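You operate a simulated robot arm through the tools that you are given. There is no shell and no other tool.

Carry out the task below with a simulated robot arm. There is one attempt and no reset: what you move stays moved.

## Task
Strip the motor: plug out, teal pipe and its ring off, grey cap in, red knob open.
Fine: plug out first, into the white holder; pipe and ring on the blue plate; cap in the side pipe; knob last. Set down upright: short teal pipe.
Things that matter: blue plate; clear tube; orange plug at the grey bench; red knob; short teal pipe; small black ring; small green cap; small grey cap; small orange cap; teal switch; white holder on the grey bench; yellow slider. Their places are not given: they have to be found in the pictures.

It is judged by the outcome, as a careful person would: the job done as asked, and still so three seconds after it is handed in. It fails if anything else is knocked over, pushed out of place, dropped, spilled or broken. A push-on lid holds only when it is set on centred and level and pressed home; a screw cap is set on level and turned clockwise until tight.

## Robot
A 7-joint arm with a two-finger parallel gripper, fixed in place. Base frame: the origin is at the foot of the arm, x ahead of it, y to its left, z up; the work surface is at about z = 850. Readings come in mm, rad, newtons and seconds.
Its first joint turns from -2.601 to 2.601 rad. Payload 3.43 kg.
The TCP is the grasp point between the finger pads, 30 mm short of the fingertips. In the tool frame z runs along the fingers and y along their closing line. Largest opening 94 mm; finger width 28, thickness 10; the body of the gripper, 50 by 96 mm, starts 55 mm behind the TCP.
Orientation is that of the tool frame in the base frame, as a unit quaternion [w, x, y, z]. With the fingers straight down and closing along the base's y, the tool's x points along the base's -x, its y along +y and its z along -z.

## Interface
- The arm moves only by the tool play_rows. Its argument "series" is a list of rows, each a list of 7 numbers: the turn, a rotation vector about the tool's x, y, z in rad, then the shift along the tool's x, y, z in mm, then the opening, from 0 (shut) to 1 (fully open). In form: [[wx, wy, wz, tx, ty, tz, gripper], ...]. A call has 1 to 20 rows; each row shifts and turns the commanded pose from where the row before left it, along the tool's axes as they then stand. Each row takes 0.2 s and may step no farther than 50 mm and 0.15 rad from the row before; otherwise, or with a gripper value out of range, the whole call is refused. A pose out of reach is approached as far as the arm can. The call stops where the force on the tool passes 40 N (or 10 N more than at its start, if that is more) or the arm is blocked; 0.2 s more then pass. Each finger travels about 45 mm/s and halts on what it meets, pressing with about 32 N; the grip force reading is that of the motor and also rises with nothing between the fingers. The clock runs only during rows and for 0.2 s after the last one: add rows that do not move to give the fingers time. The reply holds the time, the measured pose of the TCP, the force on the tool along the base axes, the opening and the grip force, in the units named above and with some noise, with the torque about the TCP (base axes, N m) and any sound that the robot's microphone picked up.
- Cameras (640 x 400 px; columns grow to the right, rows downward): "scene" is fixed at [50.5, -651.2, 1435.3]; the picture's right is [0.22, -0.97, 0.00], its down [-0.38, -0.09, -0.92] and it looks along [0.90, 0.21, -0.39] (base axes); focal length 332 px, centre (320, 200). "wrist" rides on the gripper at [76, 14, -103] in the tool frame; the picture's right is [-0.18, 0.98, 0.00], its down [-0.75, -0.14, -0.64] and it looks along [-0.63, -0.12, 0.77] (tool axes); focal length 243 px, centre (320, 200).
- grab_frame(camera): a new picture of that camera. It takes no simulated time.
- point_at(camera, pixels): for up to 12 pixels [column, row] of the newest picture of that camera ("zoom" is the newest enlarged one), the place [x, y, z] in the base frame of the surface seen there, good to about 2 mm. It takes no simulated time.
- inspect(camera, box): a new picture of the part [left, top, right, bottom] of that camera's present view, enlarged. It takes no simulated time.
- close_job(): hands the job in; it is judged then, once.

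Open the gripper and draw the arm clear of the work before you hand the job in, unless the task says otherwise.

The tools are called after ">>>" by a JSON object that holds its "fn" and its "kwargs". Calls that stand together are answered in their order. play_rows: Moves the arm, as the interface text tells. Its arguments: {"type":"object","properties":{"series":{"type":"array","items":{"type":"array","items":{"type":"number"}}}},"required":["series"]} The other tools are called the same way: grab_frame (camera) takes a picture; point_at (camera, pixels) gives the place of the surface under pixels of a picture; inspect (camera, box) takes an enlarged picture of a part of a camera's view; close_job () hands the job in.

At the start:

```text
t: 0.0
position: [795.6, -584.2, 1151.0]
orientation: [0.0, 0.0, 1.0, 0.0]
force: [0.1, 0.3, 0.7]
torque: [-0.04, 0.03, -0.02]
grip_width: 94.1
grasp_force: 0.1
```

scene: 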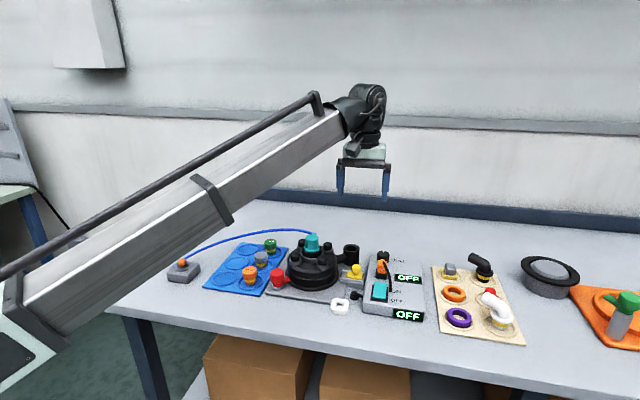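
wrist: 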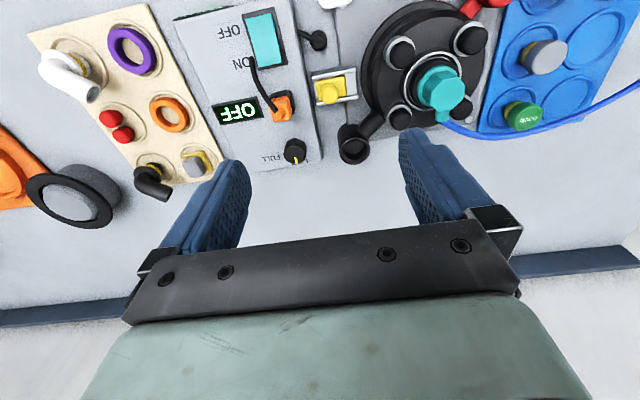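

The scene shows the motor (about 312,265), grey bench supply (about 392,285), blue plate (about 245,270), white holder (about 340,306). I'll enlarge these areas.

>>> {"fn": "inspect", "kwargs": {"camera": "scene", "box": [160, 220, 440, 340]}}

>>> {"fn": "inspect", "kwargs": {"camera": "wrist", "box": [180, 0, 640, 200]}}

>>> {"fn": "inspect", "kwargs": {"camera": "scene", "box": [270, 220, 430, 330]}}

```text
2.29 times, centred on (300, 280) of scene
```

zoom: 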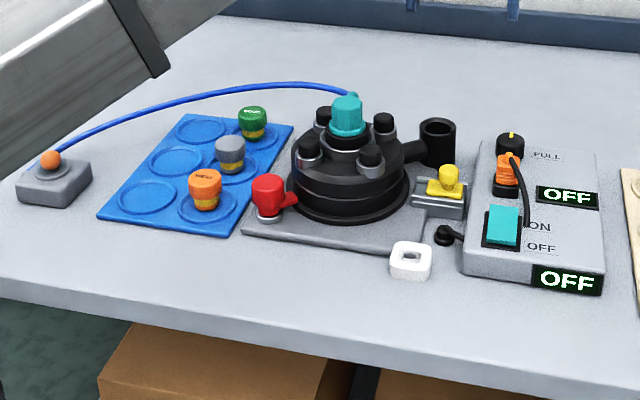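

```text
1.39 times, centred on (410, 100) of wrist
```

zoom: 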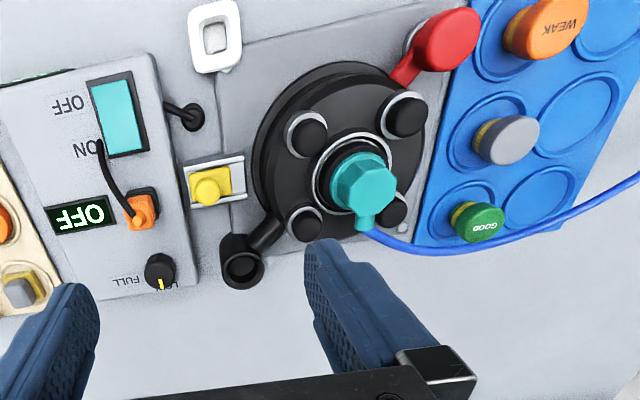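

```text
3.64 times, centred on (350, 275) of scene
```

zoom: 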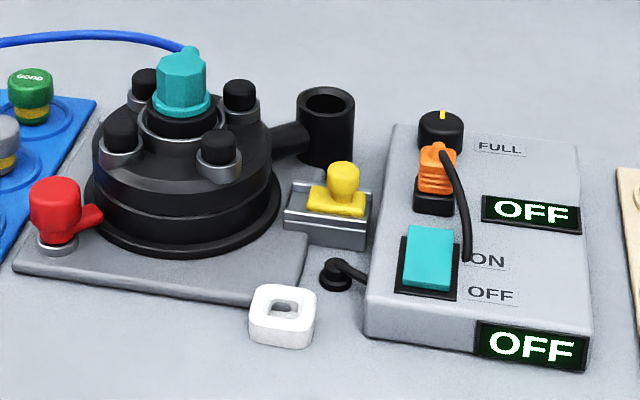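

The zooms show the orange plug at (437,165) in the newest zoom, white holder (283,313), red knob (57,205), teal pipe (180,80), side pipe mouth (326,105). I'll measure places on this zoom.

>>> {"fn": "point_at", "kwargs": {"camera": "zoom", "pixels": [[437, 155], [435, 180], [432, 208], [283, 300], [262, 300], [283, 340], [55, 190], [92, 215], [180, 62], [180, 100], [326, 95], [345, 170]]}}

>>> {"fn": "point_at", "kwargs": {"camera": "scene", "pixels": [[262, 256], [250, 270], [270, 243], [312, 238], [313, 253], [183, 263], [240, 228], [230, 268], [245, 252], [225, 283], [250, 285], [278, 252]]}}

```text
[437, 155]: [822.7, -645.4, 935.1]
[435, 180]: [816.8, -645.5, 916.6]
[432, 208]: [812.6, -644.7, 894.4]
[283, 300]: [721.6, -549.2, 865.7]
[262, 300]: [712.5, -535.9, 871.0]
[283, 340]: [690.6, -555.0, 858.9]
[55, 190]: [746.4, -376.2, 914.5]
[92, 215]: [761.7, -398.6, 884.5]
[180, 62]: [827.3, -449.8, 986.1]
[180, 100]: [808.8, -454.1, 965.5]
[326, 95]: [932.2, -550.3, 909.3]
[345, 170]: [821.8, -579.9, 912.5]
```

```text
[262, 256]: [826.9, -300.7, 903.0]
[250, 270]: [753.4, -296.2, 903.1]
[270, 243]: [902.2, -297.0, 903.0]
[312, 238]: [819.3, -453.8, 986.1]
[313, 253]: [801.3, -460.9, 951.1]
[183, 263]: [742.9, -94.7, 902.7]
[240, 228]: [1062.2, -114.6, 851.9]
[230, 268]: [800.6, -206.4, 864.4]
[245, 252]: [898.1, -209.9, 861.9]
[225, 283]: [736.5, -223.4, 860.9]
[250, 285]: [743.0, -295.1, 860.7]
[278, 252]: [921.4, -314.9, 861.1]
```

The wrist view shows the same things from above-behind; I'll take places there: pipe (437,88), side pipe mouth (354,143), plug (283,107), slider (331,88), switch (265,38).

>>> {"fn": "point_at", "kwargs": {"camera": "wrist", "pixels": [[438, 88], [354, 140], [354, 146], [283, 107], [295, 150], [331, 88], [265, 38], [545, 56], [523, 115], [345, 128], [368, 145], [421, 100]]}}

>>> {"fn": "inspect", "kwargs": {"camera": "wrist", "box": [230, 60, 400, 170]}}

>>> {"fn": "inspect", "kwargs": {"camera": "wrist", "box": [360, 30, 520, 140]}}

```text
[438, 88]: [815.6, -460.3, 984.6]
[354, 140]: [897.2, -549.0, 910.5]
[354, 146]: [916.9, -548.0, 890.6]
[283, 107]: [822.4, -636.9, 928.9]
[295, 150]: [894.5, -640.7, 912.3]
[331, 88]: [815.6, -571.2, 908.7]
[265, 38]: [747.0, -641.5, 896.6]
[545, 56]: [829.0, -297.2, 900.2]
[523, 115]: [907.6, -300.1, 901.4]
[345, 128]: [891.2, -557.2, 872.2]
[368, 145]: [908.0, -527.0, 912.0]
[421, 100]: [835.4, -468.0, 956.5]
```

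```text
3.64 times, centred on (315, 115) of wrist
```

zoom: 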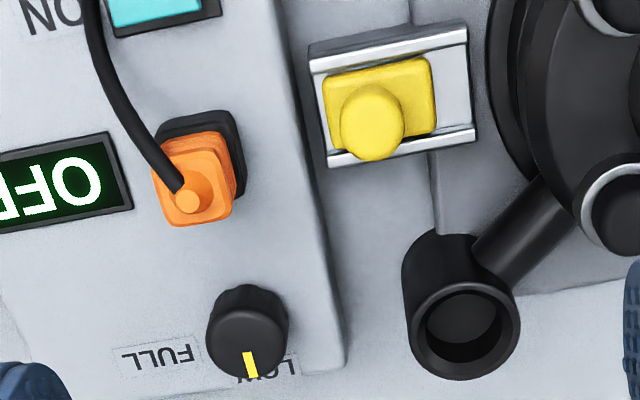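

```text
3.64 times, centred on (440, 85) of wrist
```

zoom: 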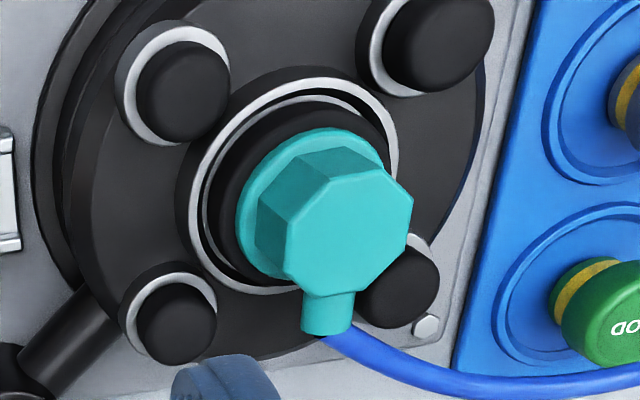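

The plug sits at about (820,-641), z 905–937, with its cable leaving from the top toward -x. I move the open gripper above it, fingers closing along y, staying at z ≈ 1060 to look and test reach.

>>> {"fn": "play_rows", "kwargs": {"series": [[0, 0, 0, -6, -14, 23, 1], [0, 0, 0, -6, -14, 23, 1], [0, 0, 0, -6, -14, 23, 1], [0, 0, 0, -6, -15, 23, 1], [0, 0, 0, 0, 0, 0, 1]]}}

>>> {"fn": "grab_frame", "kwargs": {"camera": "wrist"}}

>>> {"fn": "grab_frame", "kwargs": {"camera": "scene"}}

```text
t: 1.2
position: [820.7, -641.4, 1060.5]
orientation: [-0.001, 0.0, 1.0, -0.001]
force: [0.1, 0.6, -0.1]
torque: [0.04, 0.01, 0.0]
grip_width: 93.8
grasp_force: 0.0
```

```text
taken
```

wrist: 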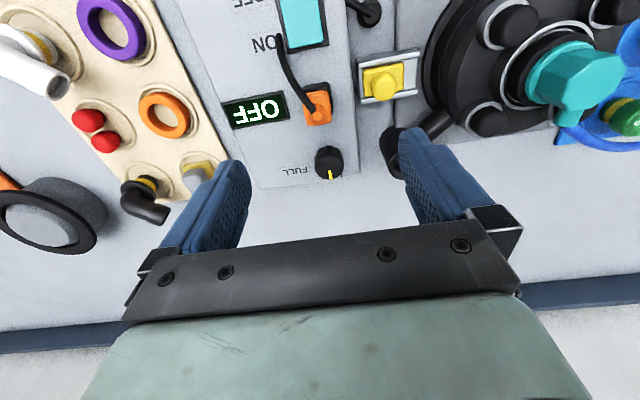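

```text
taken
```

scene: 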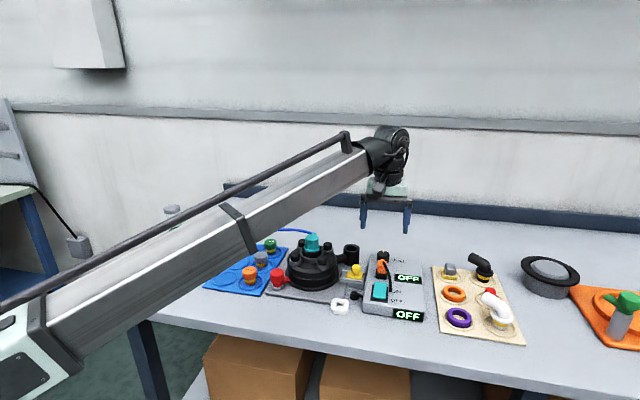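

The arm reached (821,-641,1060). I zoom on the plug at wrist (318,105) and the holder in the scene view.

>>> {"fn": "inspect", "kwargs": {"camera": "wrist", "box": [260, 50, 380, 130]}}

>>> {"fn": "point_at", "kwargs": {"camera": "zoom", "pixels": [[300, 300], [255, 300], [350, 295], [290, 260], [305, 345], [340, 265], [350, 345], [270, 380], [200, 200], [150, 120], [305, 325]]}}

>>> {"fn": "inspect", "kwargs": {"camera": "scene", "box": [320, 240, 420, 325]}}

```text
5.00 times, centred on (320, 90) of wrist
```

zoom: 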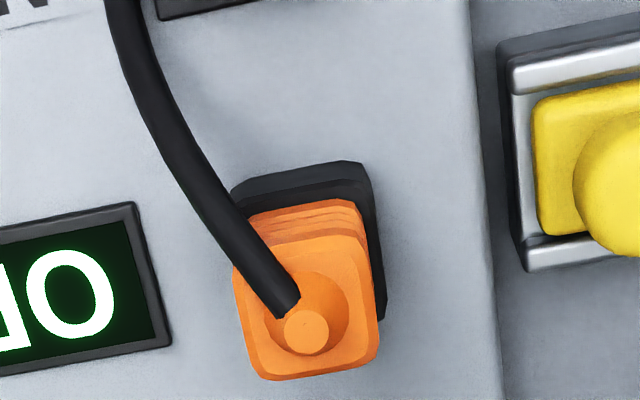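

```text
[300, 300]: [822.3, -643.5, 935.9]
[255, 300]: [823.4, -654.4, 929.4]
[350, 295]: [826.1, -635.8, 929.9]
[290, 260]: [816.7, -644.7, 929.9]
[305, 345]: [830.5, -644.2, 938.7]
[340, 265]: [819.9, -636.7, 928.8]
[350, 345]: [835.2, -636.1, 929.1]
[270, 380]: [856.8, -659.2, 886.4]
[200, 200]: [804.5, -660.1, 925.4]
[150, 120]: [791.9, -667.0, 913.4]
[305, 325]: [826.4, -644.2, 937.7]
```

```text
4.71 times, centred on (370, 282) of scene
```

zoom: 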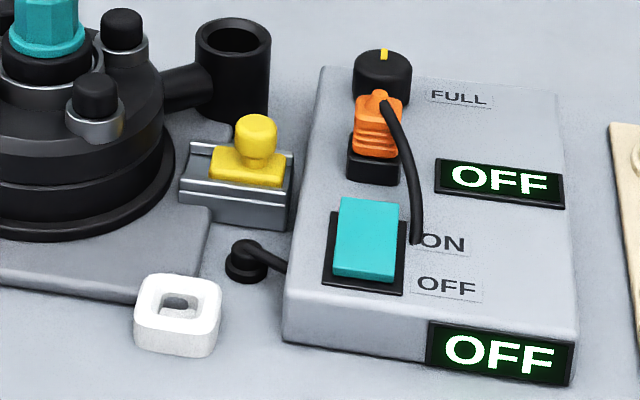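

The scene zoom shows plug at (378,125), socket (372,165), cable end (415,243), holder (178,310) with rectangular slot. I measure these.

>>> {"fn": "point_at", "kwargs": {"camera": "zoom", "pixels": [[357, 120], [400, 122], [376, 140], [374, 153], [372, 175], [350, 140], [400, 150], [415, 240], [310, 220], [150, 300], [215, 300], [180, 282]]}}

>>> {"fn": "point_at", "kwargs": {"camera": "scene", "pixels": [[341, 302], [335, 306], [347, 306], [340, 310], [342, 304], [338, 312]]}}

```text
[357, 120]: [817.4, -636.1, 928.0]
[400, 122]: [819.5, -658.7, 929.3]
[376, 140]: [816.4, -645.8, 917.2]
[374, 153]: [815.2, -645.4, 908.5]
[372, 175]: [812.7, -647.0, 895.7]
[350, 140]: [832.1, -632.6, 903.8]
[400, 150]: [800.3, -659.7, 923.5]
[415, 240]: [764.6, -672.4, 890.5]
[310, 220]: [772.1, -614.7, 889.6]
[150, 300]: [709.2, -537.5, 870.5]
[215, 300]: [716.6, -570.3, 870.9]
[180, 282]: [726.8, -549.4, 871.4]
```

```text
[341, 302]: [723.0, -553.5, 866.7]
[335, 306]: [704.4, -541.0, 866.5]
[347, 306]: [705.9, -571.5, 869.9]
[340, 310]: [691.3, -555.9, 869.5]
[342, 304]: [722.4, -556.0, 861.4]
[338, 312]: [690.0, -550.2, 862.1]
```

I move over the white holder (709,-554) at z ≈ 1000 to see its slot from above before touching anything.

>>> {"fn": "play_rows", "kwargs": {"series": [[0, 0, 0, 28, 22, 0, 1], [0, 0, 0, 28, 22, 0, 1], [0, 0, 0, 28, 22, 20, 1], [0, 0, 0, 27, 22, 40, 1], [0, 0, 0, 0, 0, 0, 1]]}}

>>> {"fn": "grab_frame", "kwargs": {"camera": "wrist"}}

>>> {"fn": "inspect", "kwargs": {"camera": "wrist", "box": [240, 50, 400, 150]}}

```text
refused: row 4 steps farther than a row can; nothing moved
```

```text
taken
```

wrist: 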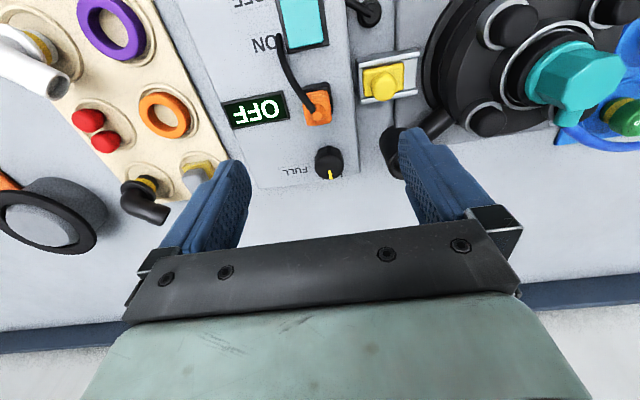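

```text
4.00 times, centred on (320, 100) of wrist
```

zoom: 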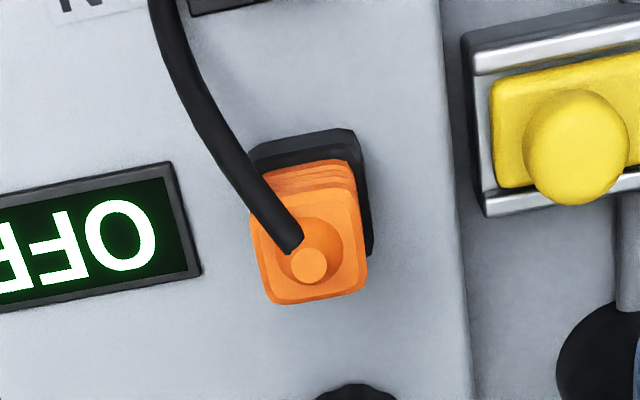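

The call was refused for a long step; I repeat the same move with smaller rows.

>>> {"fn": "play_rows", "kwargs": {"series": [[0, 0, 0, 28, 22, 0, 1], [0, 0, 0, 28, 22, 10, 1], [0, 0, 0, 28, 22, 20, 1], [0, 0, 0, 27, 22, 30, 1], [0, 0, 0, 0, 0, 0, 1]]}}

>>> {"fn": "grab_frame", "kwargs": {"camera": "wrist"}}

>>> {"fn": "inspect", "kwargs": {"camera": "wrist", "box": [240, 50, 400, 150]}}

```text
t: 2.4
position: [708.6, -552.4, 997.5]
orientation: [0.0, 0.0, 1.0, 0.0]
force: [-0.4, 0.7, -0.1]
torque: [0.01, 0.03, -0.04]
grip_width: 94.3
grasp_force: 0.0
```

```text
taken
```

wrist: 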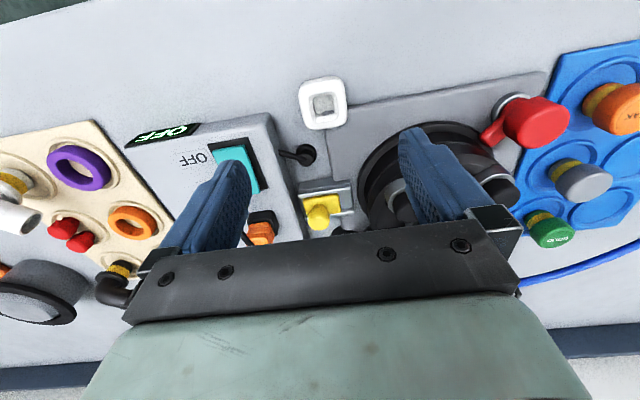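

```text
4.00 times, centred on (320, 100) of wrist
```

zoom: 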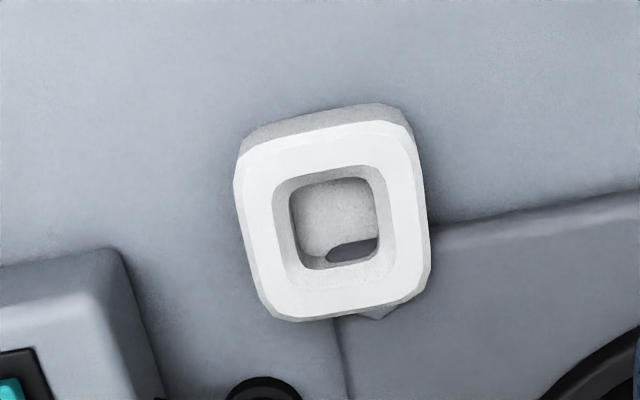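

I see the holder's square pocket at zoom (337,220), aligned with the base axes. I measure its outline and pocket rim.

>>> {"fn": "point_at", "kwargs": {"camera": "zoom", "pixels": [[242, 160], [415, 140], [262, 305], [425, 280], [272, 200], [395, 190], [330, 170], [345, 285], [337, 215], [355, 250], [330, 140], [345, 305]]}}

```text
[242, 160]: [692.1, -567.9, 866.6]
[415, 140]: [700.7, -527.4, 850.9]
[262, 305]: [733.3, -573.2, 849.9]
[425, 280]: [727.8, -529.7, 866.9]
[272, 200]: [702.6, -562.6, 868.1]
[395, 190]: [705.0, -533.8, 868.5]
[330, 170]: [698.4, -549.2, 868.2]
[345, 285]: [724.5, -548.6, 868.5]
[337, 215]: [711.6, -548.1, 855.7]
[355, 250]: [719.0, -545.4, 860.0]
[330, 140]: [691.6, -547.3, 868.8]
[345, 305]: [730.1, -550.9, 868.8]
```

Pocket centre ≈ (711,-548.5), top z 868.5; plug centre ≈ (828,-645.5), body z 905–930. I go above the plug with fingers partly open (~50 mm), biased +x to clear the cable, then down to z ≈ 938.

>>> {"fn": "play_rows", "kwargs": {"series": [[0, 0, 0, -30.8, -23.1, -3, 0.9], [0, 0, 0, -30.8, -23.1, -3, 0.7], [0, 0, 0, -30.9, -23.1, -3, 0.55], [0, 0, 0, -30.9, -23, 0, 0.55], [0, 0, 0, 0, 0, 15, 0.55], [0, 0, 0, 0, 0, 15, 0.55], [0, 0, 0, 0, 0, 0, 0.55]]}}

>>> {"fn": "grab_frame", "kwargs": {"camera": "wrist"}}

>>> {"fn": "inspect", "kwargs": {"camera": "scene", "box": [330, 210, 430, 300]}}

```text
t: 4.0
position: [832.9, -645.0, 978.3]
orientation: [-0.001, 0.0, 1.0, -0.001]
force: [0.0, 0.9, -0.8]
torque: [0.02, -0.01, 0.01]
grip_width: 51.5
grasp_force: 0.1
```

```text
taken
```

wrist: 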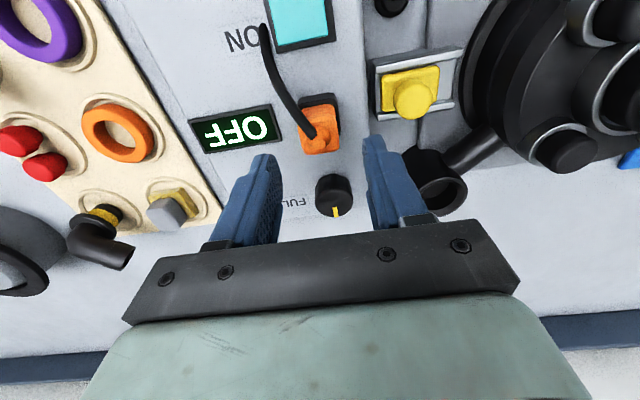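

```text
4.44 times, centred on (380, 255) of scene
```

zoom: 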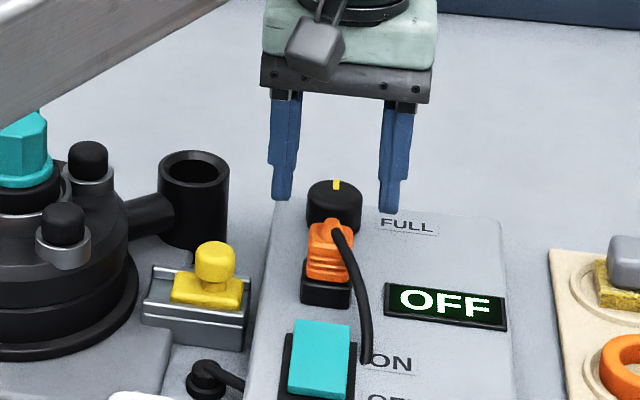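

Fingers straddle the plug (wrist (320,127)). I descend 40 mm to z ≈ 938 and look.

>>> {"fn": "play_rows", "kwargs": {"series": [[0, 0, 0, 0, 0, 14, 0.55], [0, 0, 0, 0, 0, 14, 0.55], [0, 0, 0, 0, 0, 12, 0.55], [0, 0, 0, 0, 0, 0, 0.55]]}}

>>> {"fn": "grab_frame", "kwargs": {"camera": "wrist"}}

>>> {"fn": "inspect", "kwargs": {"camera": "scene", "box": [330, 210, 430, 300]}}

```text
t: 5.0
position: [833.2, -645.0, 938.0]
orientation: [0.0, -0.001, 1.0, 0.0]
force: [0.4, -0.1, -0.4]
torque: [-0.03, 0.02, 0.03]
grip_width: 51.6
grasp_force: 0.0
```

```text
taken
```

wrist: 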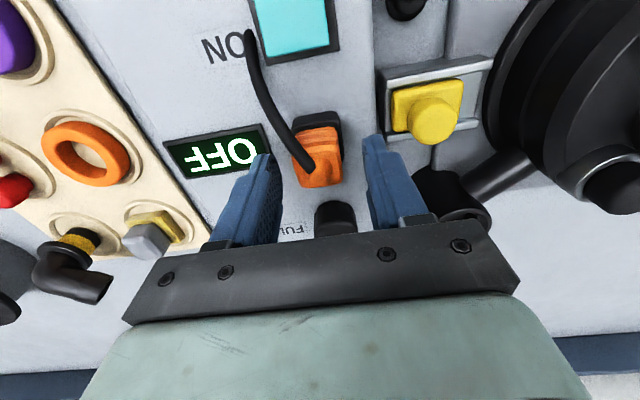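

```text
4.44 times, centred on (380, 255) of scene
```

zoom: 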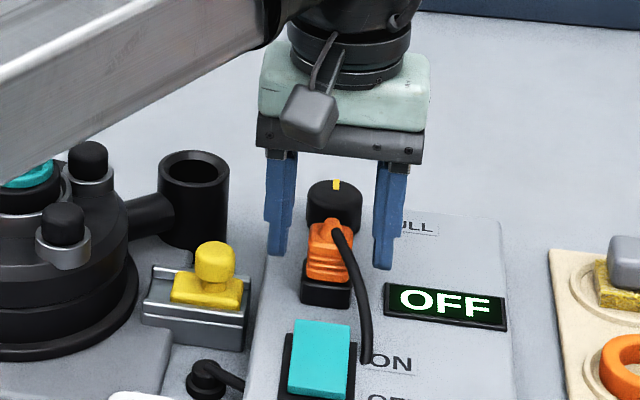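

Fingertips are beside the plug body (wrist (320,160)), clear of the cable. I close the gripper.

>>> {"fn": "play_rows", "kwargs": {"series": [[0, 0, 0, 0, 0, 0, 0.0], [0, 0, 0, 0, 0, 0, 0.0], [0, 0, 0, 0, 0, 0, 0.0], [0, 0, 0, 0, 0, 0, 0.0]]}}

>>> {"fn": "inspect", "kwargs": {"camera": "wrist", "box": [220, 60, 420, 240]}}

```text
t: 6.0
position: [834.0, -646.2, 938.5]
orientation: [0.0, 0.001, 1.0, 0.0]
force: [-0.2, -0.8, -0.3]
torque: [-0.01, 0.01, -0.02]
grip_width: 23.5
grasp_force: 31.8
```

```text
2.22 times, centred on (320, 150) of wrist
```

zoom: 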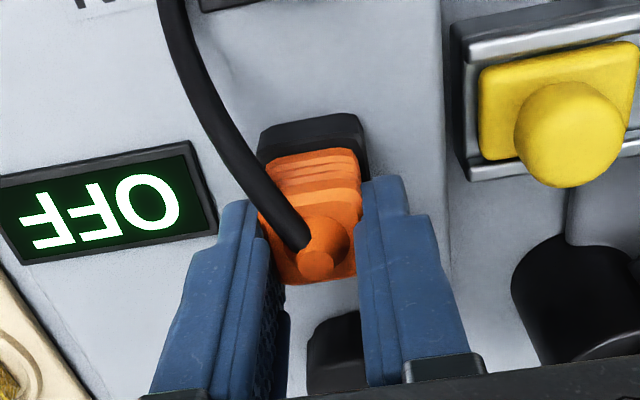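

The plug is held (width 23.5, grip 31.8 N). I pull straight up slowly.

>>> {"fn": "play_rows", "kwargs": {"series": [[0, 0, 0, 0, 0, -3, 0.0], [0, 0, 0, 0, 0, -3, 0.0], [0, 0, 0, 0, 0, -4, 0.0], [0, 0, 0, 0, 0, -5, 0.0], [0, 0, 0, 0, 0, -5, 0.0], [0, 0, 0, 0, 0, 0, 0.0]]}}

>>> {"fn": "inspect", "kwargs": {"camera": "scene", "box": [330, 210, 430, 300]}}

```text
t: 7.4
position: [833.5, -644.4, 959.9]
orientation: [0.0, 0.0, 1.0, 0.0]
force: [0.0, -0.4, -0.3]
torque: [-0.02, -0.03, 0.0]
grip_width: 23.7
grasp_force: 31.3
```

```text
4.44 times, centred on (380, 255) of scene
```

zoom: 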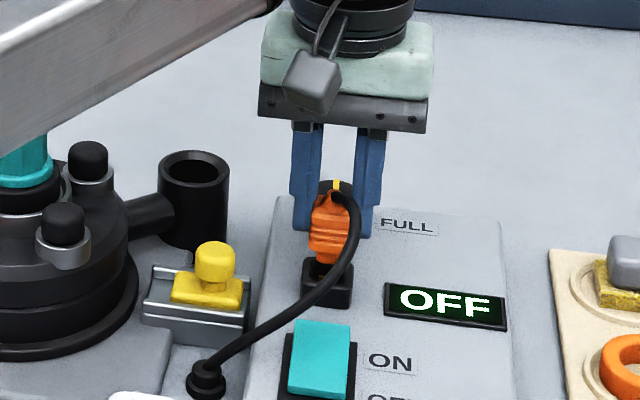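

The plug came up freely and its cable now runs to the grommet by the holder. I raise it 60 mm more and look at the underside.

>>> {"fn": "play_rows", "kwargs": {"series": [[0, 0, 0, 0, 0, -15, 0.0], [0, 0, 0, 0, 0, -15, 0.0], [0, 0, 0, 0, 0, -15, 0.0], [0, 0, 0, 0, 0, 0, 0.0]]}}

>>> {"fn": "inspect", "kwargs": {"camera": "scene", "box": [330, 190, 430, 280]}}

>>> {"fn": "point_at", "kwargs": {"camera": "zoom", "pixels": [[332, 205], [332, 225], [332, 240], [320, 242], [345, 242], [330, 250], [315, 185], [325, 340]]}}

>>> {"fn": "inspect", "kwargs": {"camera": "wrist", "box": [220, 60, 420, 240]}}

```text
t: 8.4
position: [833.5, -644.2, 1003.8]
orientation: [0.001, 0.0, 1.0, 0.0]
force: [0.5, -0.4, -0.7]
torque: [-0.03, 0.0, 0.02]
grip_width: 24.0
grasp_force: 31.9
```

```text
4.44 times, centred on (380, 235) of scene
```

zoom: 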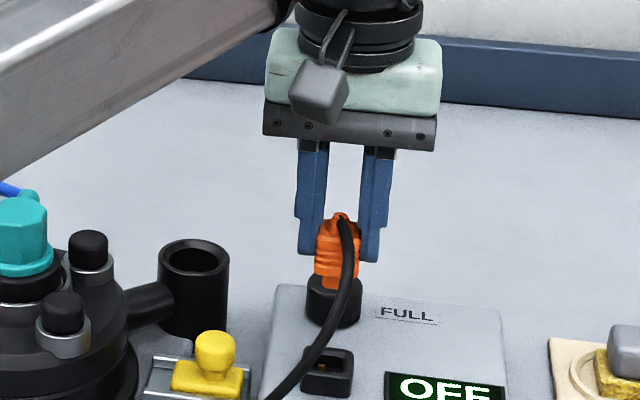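

```text
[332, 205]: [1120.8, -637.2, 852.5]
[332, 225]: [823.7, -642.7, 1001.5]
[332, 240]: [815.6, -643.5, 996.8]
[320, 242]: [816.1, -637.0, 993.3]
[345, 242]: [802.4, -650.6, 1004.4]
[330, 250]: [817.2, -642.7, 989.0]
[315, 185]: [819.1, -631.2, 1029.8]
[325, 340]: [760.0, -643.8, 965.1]
```

```text
2.22 times, centred on (320, 150) of wrist
```

zoom: 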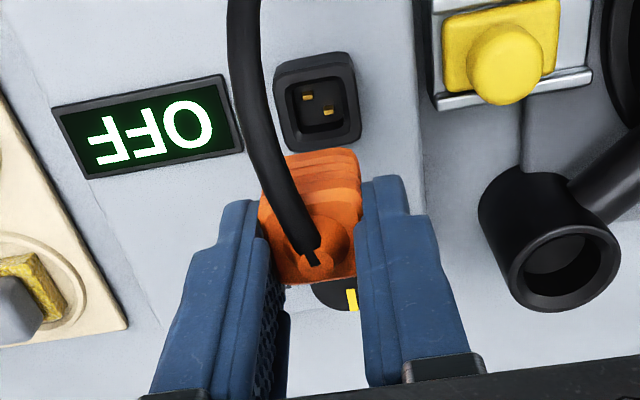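

The body has a narrower nose below it around zoom (340,280). I raise slightly less ambiguity by measuring the nose on the scene zoom.

>>> {"fn": "inspect", "kwargs": {"camera": "scene", "box": [385, 225, 425, 260]}}

>>> {"fn": "inspect", "kwargs": {"camera": "scene", "box": [390, 230, 425, 262]}}

>>> {"fn": "inspect", "kwargs": {"camera": "scene", "box": [385, 235, 430, 270]}}

```text
11.43 times, centred on (405, 242) of scene
```

zoom: 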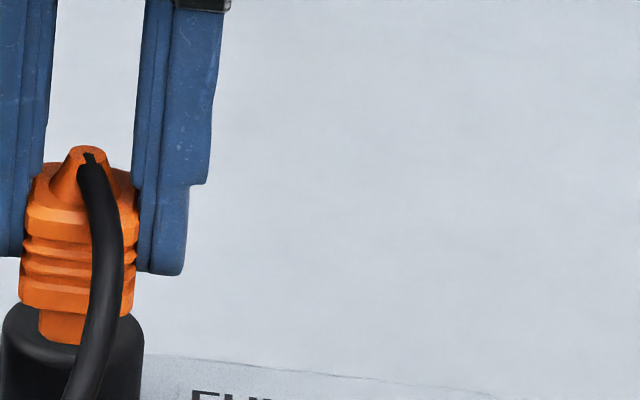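

```text
12.50 times, centred on (408, 246) of scene
```

zoom: 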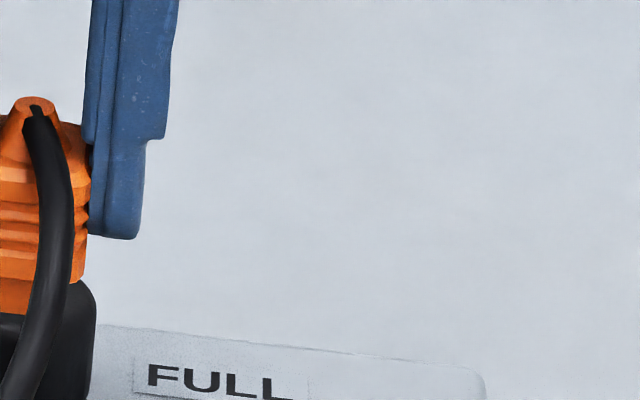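

```text
11.43 times, centred on (408, 252) of scene
```

zoom: 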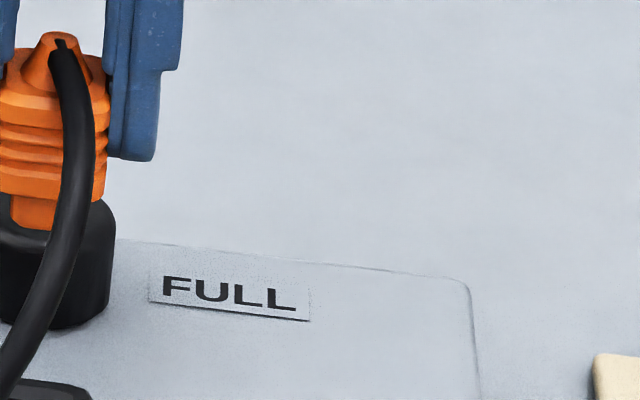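

The newest zoom shows the body's lower edge near (20,193) and nose bottom near (35,227). I measure these.

>>> {"fn": "point_at", "kwargs": {"camera": "zoom", "pixels": [[8, 185], [20, 188], [35, 205], [35, 224], [20, 215], [98, 190], [40, 140], [60, 105]]}}

```text
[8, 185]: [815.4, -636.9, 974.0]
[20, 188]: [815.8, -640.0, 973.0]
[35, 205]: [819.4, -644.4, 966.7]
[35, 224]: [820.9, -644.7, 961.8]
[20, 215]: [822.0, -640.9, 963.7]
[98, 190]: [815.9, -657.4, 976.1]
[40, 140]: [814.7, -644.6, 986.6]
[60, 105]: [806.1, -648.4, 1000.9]
```

Nose bottom is 43 mm below the TCP, body shoulder 33 mm below; plug centre is ~5.4 mm toward -x from the TCP. I carry it over the holder at the same height, then lower to z ≈ 935.

>>> {"fn": "play_rows", "kwargs": {"series": [[0, 0, 0, 29, 24, 0, 0.0], [0, 0, 0, 29, 24, 0, 0.0], [0, 0, 0, 29, 24, 0, 0.0], [0, 0, 0, 29.5, 24, 0, 0.0], [0, 0, 0, 0, 0, 25, 0.0], [0, 0, 0, 0, 0, 25, 0.0], [0, 0, 0, 0, 0, 18, 0.0], [0, 0, 0, 0, 0, 0, 0.0]]}}

>>> {"fn": "inspect", "kwargs": {"camera": "wrist", "box": [220, 60, 420, 240]}}

>>> {"fn": "inspect", "kwargs": {"camera": "scene", "box": [310, 260, 370, 325]}}

```text
t: 10.2
position: [716.6, -549.8, 935.4]
orientation: [-0.001, 0.0, 1.0, -0.001]
force: [-0.6, -0.8, 0.2]
torque: [0.02, 0.02, 0.03]
grip_width: 24.0
grasp_force: 31.7
```

```text
2.22 times, centred on (320, 150) of wrist
```

zoom: 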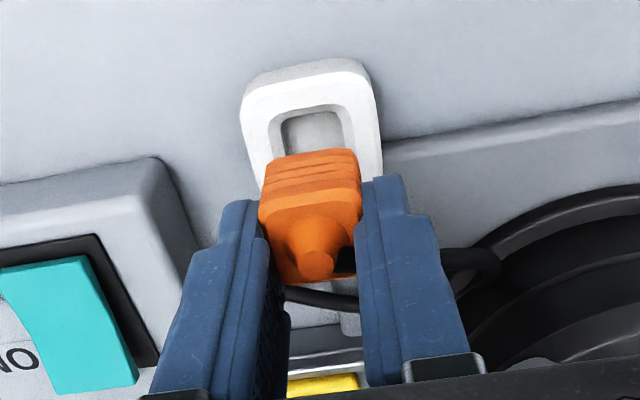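

```text
6.15 times, centred on (340, 292) of scene
```

zoom: 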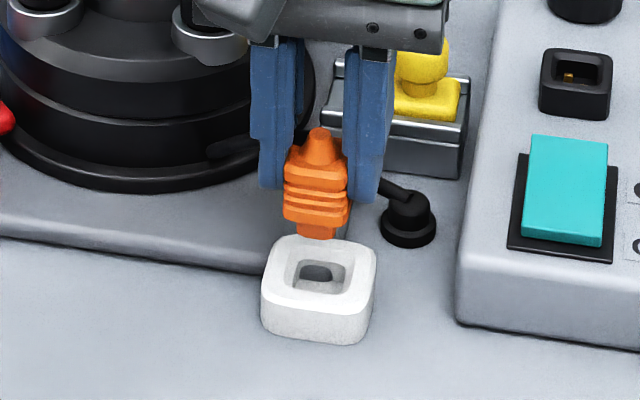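

The plug hovers over the holder; nose at scene zoom (317,232), pocket at (317,277). I measure both in this same view to check alignment.

>>> {"fn": "point_at", "kwargs": {"camera": "zoom", "pixels": [[284, 190], [348, 190], [317, 210], [317, 232], [300, 230], [333, 235], [266, 260], [375, 260], [325, 242], [312, 305], [294, 270], [346, 270]]}}

```text
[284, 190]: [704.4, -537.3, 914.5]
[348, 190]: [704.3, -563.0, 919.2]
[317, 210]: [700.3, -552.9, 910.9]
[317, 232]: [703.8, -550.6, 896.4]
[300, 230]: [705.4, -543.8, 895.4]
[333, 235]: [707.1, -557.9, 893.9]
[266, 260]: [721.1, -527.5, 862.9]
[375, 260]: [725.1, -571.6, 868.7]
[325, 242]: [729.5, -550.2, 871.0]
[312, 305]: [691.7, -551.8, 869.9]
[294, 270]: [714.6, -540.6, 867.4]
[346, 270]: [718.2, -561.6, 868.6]
```

Nose (y ≈ -550.7, x ≈ 712) and pocket (y ≈ -550.5, x ≈ 710.6) line up within ~1 mm. I shift 1 mm toward -x and lower onto the seat slowly.

>>> {"fn": "play_rows", "kwargs": {"series": [[0, 0, 0, 1, -0.5, 10, 0.0], [0, 0, 0, 0, 0, 10, 0.0], [0, 0, 0, 0, 0, 5, 0.0], [0, 0, 0, 0, 0, 3, 0.0], [0, 0, 0, 0, 0, 3, 0.0], [0, 0, 0, 0, 0, 2, 0.0], [0, 0, 0, 0, 0, 0, 0.0]]}}

>>> {"fn": "inspect", "kwargs": {"camera": "scene", "box": [310, 260, 370, 325]}}

```text
t: 11.8
position: [715.3, -549.4, 904.3]
orientation: [0.001, 0.0, 1.0, -0.001]
force: [0.9, -0.2, 13.2]
torque: [0.0, 0.22, 0.04]
grip_width: 24.1
grasp_force: 31.9
```

```text
6.15 times, centred on (340, 292) of scene
```

zoom: 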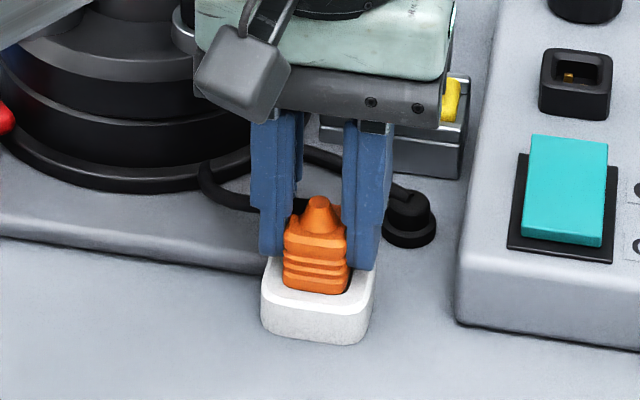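

The shoulder has met the rim (13 N at z 904). I release gently, then lift clear and look.

>>> {"fn": "play_rows", "kwargs": {"series": [[0, 0, 0, 0, 0, -0.5, 0.35], [0, 0, 0, 0, 0, 0, 0.45], [0, 0, 0, 0, 0, 0, 0.45], [0, 0, 0, 0, 0, -20, 0.45], [0, 0, 0, 0, 0, -35, 0.45], [0, 0, 0, 0, 0, -40, 0.45], [0, 0, 0, 0, 0, 0, 0.45]]}}

>>> {"fn": "inspect", "kwargs": {"camera": "scene", "box": [310, 260, 370, 325]}}

>>> {"fn": "grab_frame", "kwargs": {"camera": "wrist"}}

```text
t: 13.4
position: [714.1, -550.0, 999.6]
orientation: [0.0, 0.0, 1.0, 0.0]
force: [-0.1, -0.4, 0.1]
torque: [-0.01, -0.02, -0.01]
grip_width: 42.4
grasp_force: 0.0
```

```text
6.15 times, centred on (340, 292) of scene
```

zoom: 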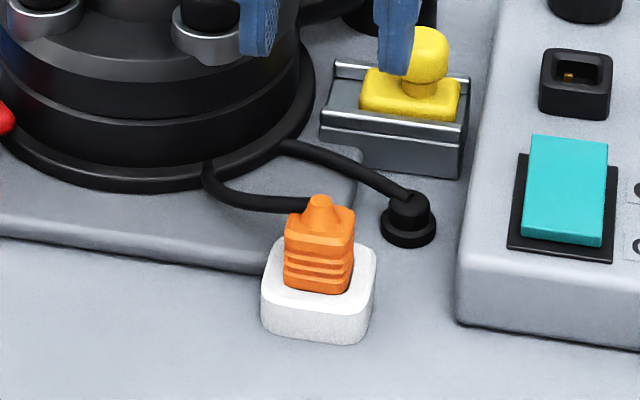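

```text
taken
```

wrist: 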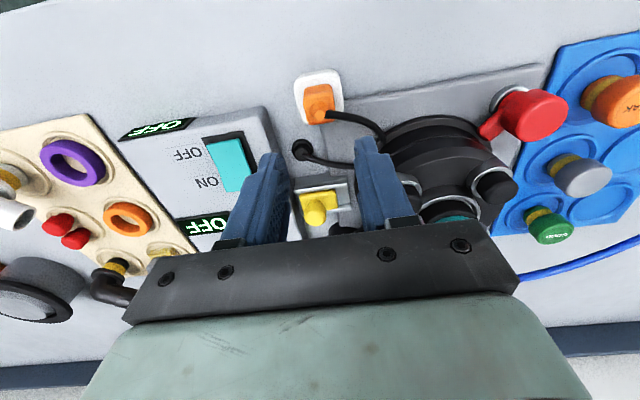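

The plug stands in the holder. I check its seating closer from both cameras.

>>> {"fn": "inspect", "kwargs": {"camera": "wrist", "box": [280, 55, 380, 145]}}

>>> {"fn": "inspect", "kwargs": {"camera": "scene", "box": [325, 280, 360, 320]}}

>>> {"fn": "point_at", "kwargs": {"camera": "zoom", "pixels": [[265, 210], [340, 215], [270, 130], [345, 130], [300, 60], [300, 100], [215, 150], [400, 140], [300, 240], [340, 240]]}}

```text
4.44 times, centred on (330, 100) of wrist
```

zoom: 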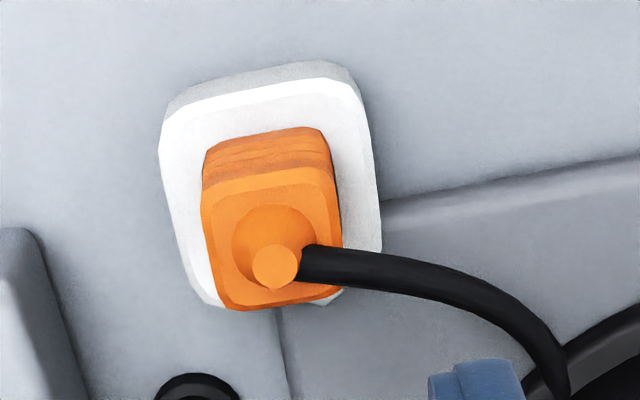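

```text
10.00 times, centred on (342, 300) of scene
```

zoom: 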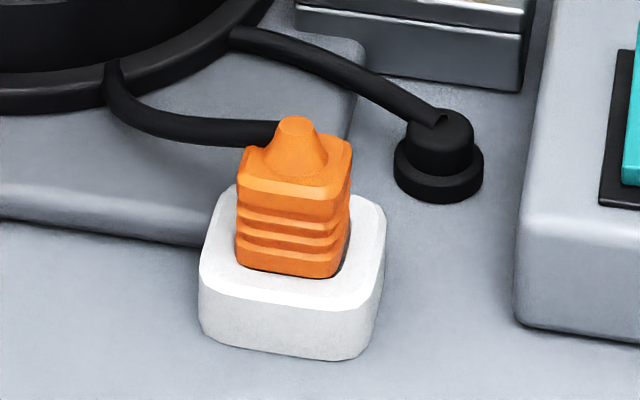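

```text
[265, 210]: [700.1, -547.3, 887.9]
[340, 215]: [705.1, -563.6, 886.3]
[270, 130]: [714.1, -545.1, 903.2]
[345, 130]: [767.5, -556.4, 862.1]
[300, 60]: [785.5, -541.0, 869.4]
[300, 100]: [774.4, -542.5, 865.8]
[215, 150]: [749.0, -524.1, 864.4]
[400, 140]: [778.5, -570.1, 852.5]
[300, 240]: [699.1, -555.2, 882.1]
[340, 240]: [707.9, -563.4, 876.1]
```

The plug rests in the pocket with its shoulder at the rim. Next I go above the teal pipe (816,-458, top z 985) at z ≈ 1095 to look at it.

>>> {"fn": "play_rows", "kwargs": {"series": [[0, 0, 0, 0, 0, -45, 0.6], [0, 0, 0, 0, 0, -45, 0.8], [0, 0, 0, -25, 23, -5, 1], [0, 0, 0, -25, 23, 0, 1], [0, 0, 0, -25, 23, 0, 1], [0, 0, 0, -25, 23, 0, 1], [0, 0, 0, 0, 0, 0, 1]]}}

>>> {"fn": "grab_frame", "kwargs": {"camera": "wrist"}}

>>> {"fn": "inspect", "kwargs": {"camera": "wrist", "box": [220, 50, 420, 190]}}

>>> {"fn": "inspect", "kwargs": {"camera": "scene", "box": [270, 220, 350, 300]}}

```text
t: 15.0
position: [814.9, -457.4, 1094.3]
orientation: [-0.001, 0.0, 1.0, 0.0]
force: [0.2, 0.6, 0.9]
torque: [-0.02, -0.04, 0.01]
grip_width: 93.9
grasp_force: 0.1
```

```text
taken
```

wrist: 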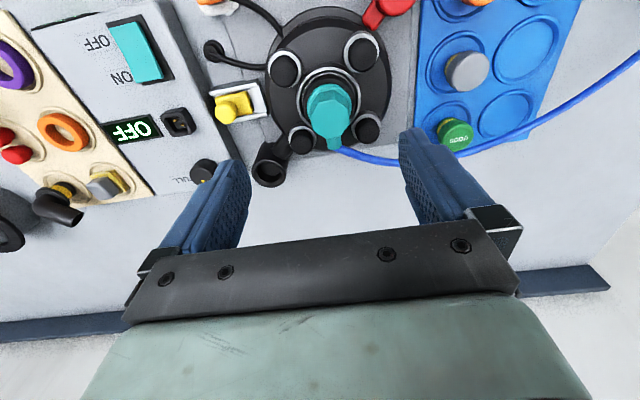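

```text
2.86 times, centred on (320, 120) of wrist
```

zoom: 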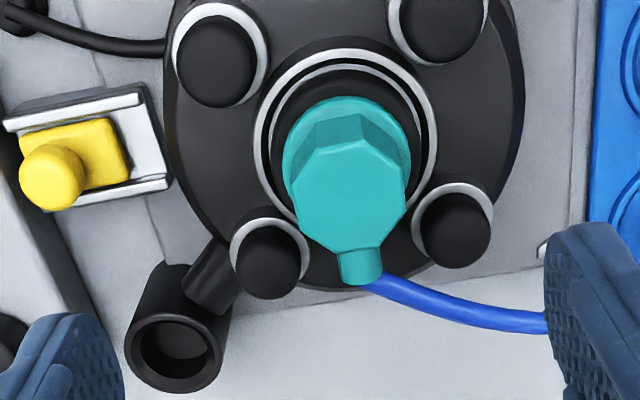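

```text
5.00 times, centred on (310, 260) of scene
```

zoom: 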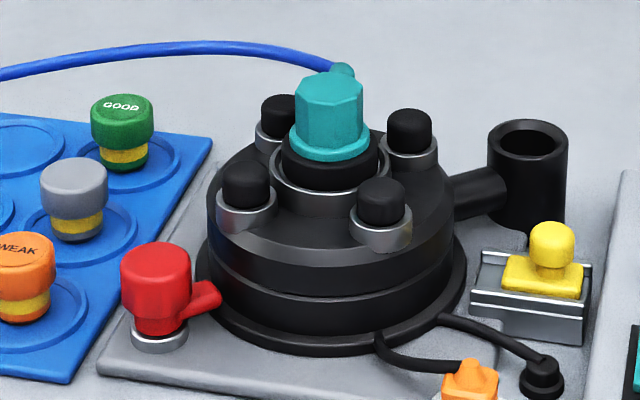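

I measure the pipe head, flange, black ring and bolts on the scene zoom.

>>> {"fn": "point_at", "kwargs": {"camera": "zoom", "pixels": [[330, 85], [296, 110], [364, 110], [328, 135], [290, 145], [368, 150], [328, 158], [328, 175], [283, 165], [380, 165], [245, 175], [380, 190]]}}

>>> {"fn": "point_at", "kwargs": {"camera": "wrist", "pixels": [[331, 112], [345, 107], [333, 122], [333, 143], [285, 69], [361, 52], [366, 129], [302, 138], [322, 91], [316, 82], [304, 105], [350, 95]]}}

```text
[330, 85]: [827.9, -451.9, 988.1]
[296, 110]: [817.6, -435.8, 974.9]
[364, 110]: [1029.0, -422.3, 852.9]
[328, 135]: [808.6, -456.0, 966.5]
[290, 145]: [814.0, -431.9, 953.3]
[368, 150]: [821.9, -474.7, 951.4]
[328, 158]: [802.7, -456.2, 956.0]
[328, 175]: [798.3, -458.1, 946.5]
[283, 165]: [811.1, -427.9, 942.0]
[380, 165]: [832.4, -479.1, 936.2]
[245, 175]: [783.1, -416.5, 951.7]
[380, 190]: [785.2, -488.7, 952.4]
```

```text
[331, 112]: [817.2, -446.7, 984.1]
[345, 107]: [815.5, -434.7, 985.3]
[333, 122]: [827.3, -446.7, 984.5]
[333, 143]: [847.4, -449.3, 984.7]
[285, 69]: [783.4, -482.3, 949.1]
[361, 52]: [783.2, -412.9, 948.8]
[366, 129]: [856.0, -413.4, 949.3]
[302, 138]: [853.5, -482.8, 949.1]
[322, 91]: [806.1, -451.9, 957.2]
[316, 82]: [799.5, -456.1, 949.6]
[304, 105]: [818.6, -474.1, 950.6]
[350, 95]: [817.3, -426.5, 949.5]
```

Bolts centre gives the motor axis ≈ (819,-448); the pipe head is ~35 mm across, z 962–985, barb and tube toward +x. I line up and descend between the bolts to z ≈ 1000 with the fingers ~65 mm open.

>>> {"fn": "play_rows", "kwargs": {"series": [[0, 0, 0, -4.5, 9.2, 14, 0.7], [0, 0, 0, 0, 0, 20, 0.7], [0, 0, 0, 0, 0, 20, 0.7], [0, 0, 0, 0, 0, 20, 0.7], [0, 0, 0, 0, 0, 10, 0.7], [0, 0, 0, 0, 0, 8, 0.7], [0, 0, 0, 0, 0, 0, 0.7]]}}

>>> {"fn": "inspect", "kwargs": {"camera": "wrist", "box": [200, 50, 440, 240]}}

>>> {"fn": "inspect", "kwargs": {"camera": "scene", "box": [270, 200, 350, 280]}}

```text
t: 16.6
position: [820.3, -447.0, 1001.1]
orientation: [-0.001, -0.001, 1.0, -0.001]
force: [0.1, 0.3, 0.0]
torque: [0.0, 0.02, -0.02]
grip_width: 65.8
grasp_force: 0.0
```

```text
2.11 times, centred on (320, 145) of wrist
```

zoom: 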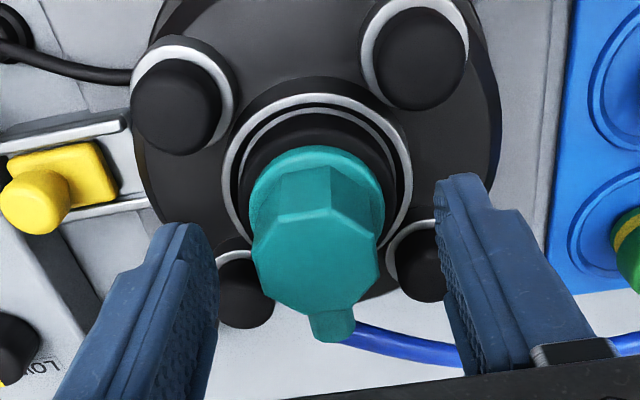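

```text
5.00 times, centred on (310, 240) of scene
```

zoom: 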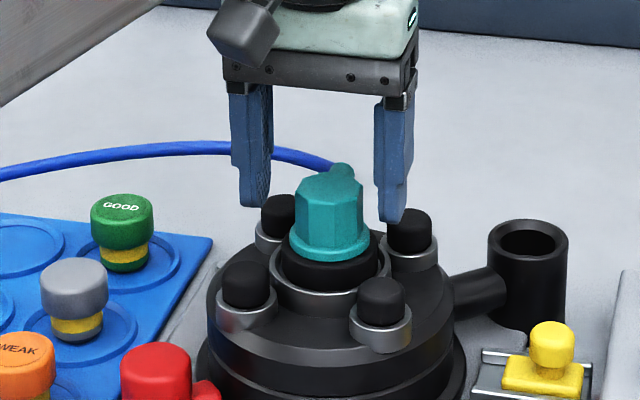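

Fingers straddle the head symmetrically and the tube lies behind (+x of) them. I go down 7 mm and close.

>>> {"fn": "play_rows", "kwargs": {"series": [[0, 0, 0, 0, 0, 4, 0.7], [0, 0, 0, 0, 0, 3, 0.7], [0, 0, 0, 0, 0, 0, 0.3], [0, 0, 0, 0, 0, 0, 0], [0, 0, 0, 0, 0, 0, 0], [0, 0, 0, 0, 0, 0, 0]]}}

>>> {"fn": "inspect", "kwargs": {"camera": "wrist", "box": [200, 50, 440, 240]}}

>>> {"fn": "inspect", "kwargs": {"camera": "scene", "box": [270, 200, 350, 280]}}

```text
t: 18.0
position: [821.3, -449.8, 995.0]
orientation: [0.0, 0.002, 1.0, -0.001]
force: [1.4, -13.8, 0.2]
torque: [-0.53, -0.07, -0.08]
grip_width: 33.8
grasp_force: 32.3
```

```text
2.11 times, centred on (320, 145) of wrist
```

zoom: 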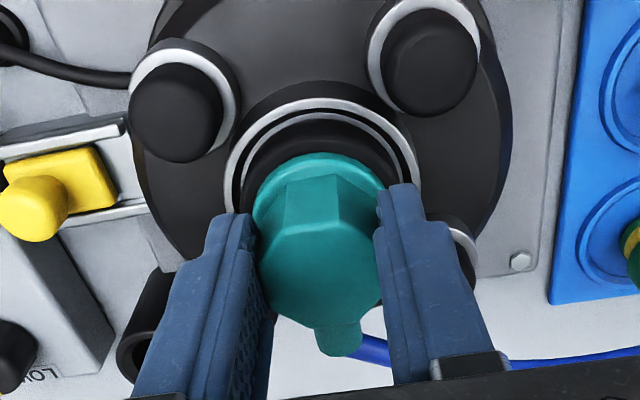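

```text
5.00 times, centred on (310, 240) of scene
```

zoom: 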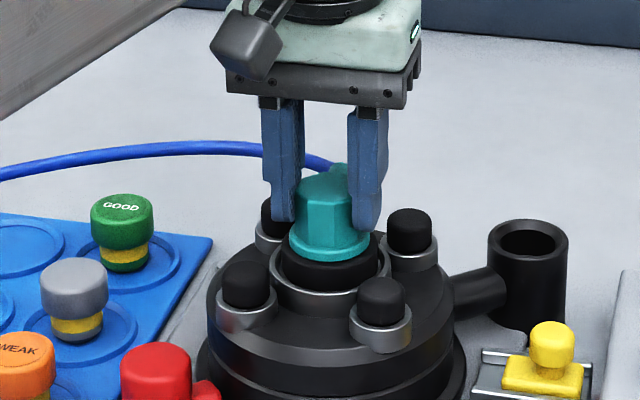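

The pipe is held (33.8 mm) but with a -14 N side load: its axis is ~3 mm further toward -y. I relieve by shifting -3 mm in y, and read again.

>>> {"fn": "play_rows", "kwargs": {"series": [[0, 0, 0, 0, -1.5, 0, 0], [0, 0, 0, 0, -1.5, 0, 0], [0, 0, 0, 0, 0, 0, 0]]}}

```text
t: 18.8
position: [820.9, -449.5, 993.8]
orientation: [-0.001, -0.001, 1.0, 0.002]
force: [0.8, 0.5, 3.7]
torque: [0.12, -0.14, -0.06]
grip_width: 34.1
grasp_force: 32.1
```

Side load is gone. I pull straight up in small steps to see whether it lifts or is screwed.

>>> {"fn": "play_rows", "kwargs": {"series": [[0, 0, 0, 0, 0, -1.5, 0], [0, 0, 0, 0, 0, -1.5, 0], [0, 0, 0, 0, 0, -2, 0], [0, 0, 0, 0, 0, -2, 0], [0, 0, 0, 0, 0, 0, 0]]}}

>>> {"fn": "inspect", "kwargs": {"camera": "scene", "box": [270, 200, 350, 280]}}

```text
t: 20.0
position: [820.7, -449.8, 1000.7]
orientation: [-0.001, 0.0, 1.0, 0.0]
force: [-3.6, 13.4, -29.1]
torque: [0.26, 0.27, 0.07]
grip_width: 33.9
grasp_force: 31.7
```

```text
5.00 times, centred on (310, 240) of scene
```

zoom: 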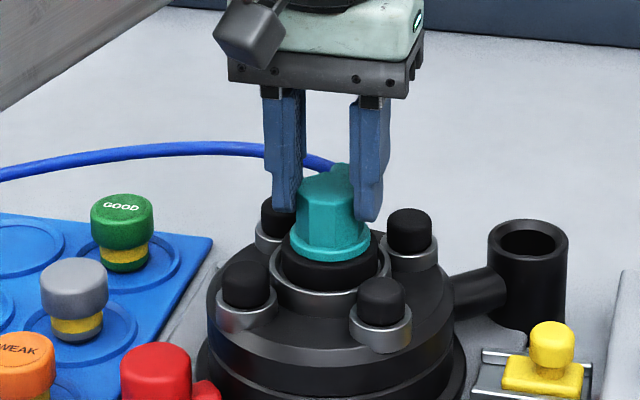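

The pipe did not move: pull reached 29 N and the fingers slid up. It seems screwed or locked, so I go back down, regrip, and look at the joint closely.

>>> {"fn": "play_rows", "kwargs": {"series": [[0, 0, 0, 0, 0, 0, 0.45], [0, 0, 0, 0, 0, 0, 0.45], [0, 0, 0, 0, 0, 4, 0.45], [0, 0, 0, 0, 0, 4, 0.45], [0, 0, 0, 0, 0, 0, 0.45]]}}

>>> {"fn": "inspect", "kwargs": {"camera": "wrist", "box": [260, 80, 400, 190]}}

>>> {"fn": "inspect", "kwargs": {"camera": "scene", "box": [290, 225, 335, 265]}}

```text
t: 21.2
position: [820.2, -451.9, 994.0]
orientation: [0.0, -0.001, 1.0, 0.0]
force: [0.1, 0.5, 0.7]
torque: [0.0, 0.0, -0.04]
grip_width: 42.4
grasp_force: 0.2
```

```text
3.64 times, centred on (330, 135) of wrist
```

zoom: 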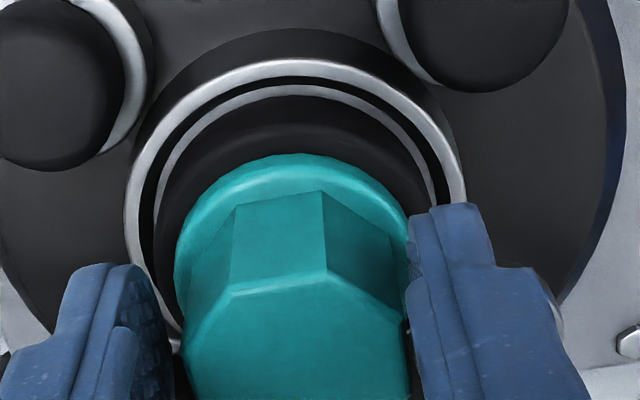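

```text
10.00 times, centred on (312, 245) of scene
```

zoom: 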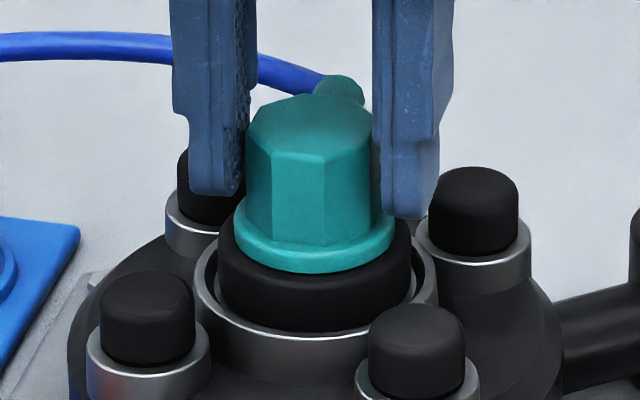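

Seen close, the teal flange sits on the black ring inside the silver bore; the octagon suggests a thread. I regrip and try a small counterclockwise turn (about 0.3 rad), watching the torque.

>>> {"fn": "play_rows", "kwargs": {"series": [[0, 0, 0, 0, 0.8, 0, 0.2], [0, 0, 0, 0, 0, 0, 0], [0, 0, 0, 0, 0, 0, 0], [0, 0, -0.06, 0, 0, 0, 0], [0, 0, -0.06, 0, 0, 0, 0], [0, 0, -0.06, 0, 0, 0, 0], [0, 0, 0, 0, 0, 0, 0]]}}

>>> {"fn": "inspect", "kwargs": {"camera": "scene", "box": [290, 225, 335, 265]}}

>>> {"fn": "inspect", "kwargs": {"camera": "wrist", "box": [260, 80, 400, 190]}}

```text
t: 22.8
position: [819.7, -451.3, 992.5]
orientation: [0.0, -0.09, 0.996, -0.001]
force: [1.4, -1.1, 1.1]
torque: [-0.02, -0.06, 0.4]
grip_width: 34.2
grasp_force: 31.3
```

```text
10.00 times, centred on (312, 245) of scene
```

zoom: 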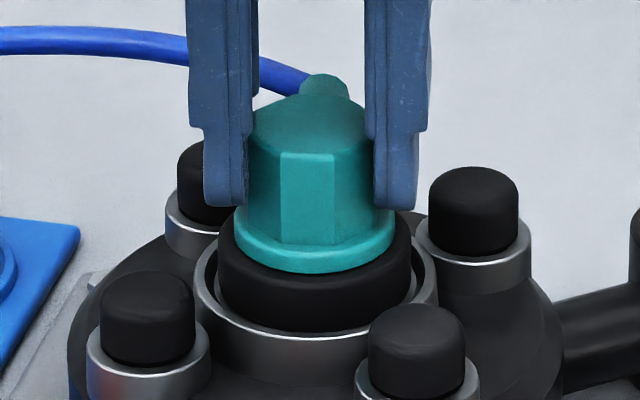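

```text
3.64 times, centred on (330, 135) of wrist
```

zoom: 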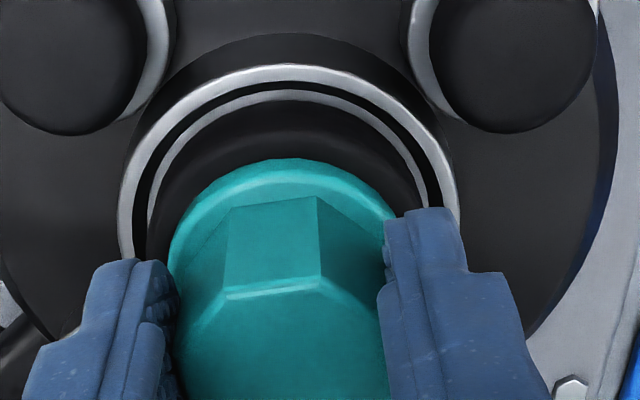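

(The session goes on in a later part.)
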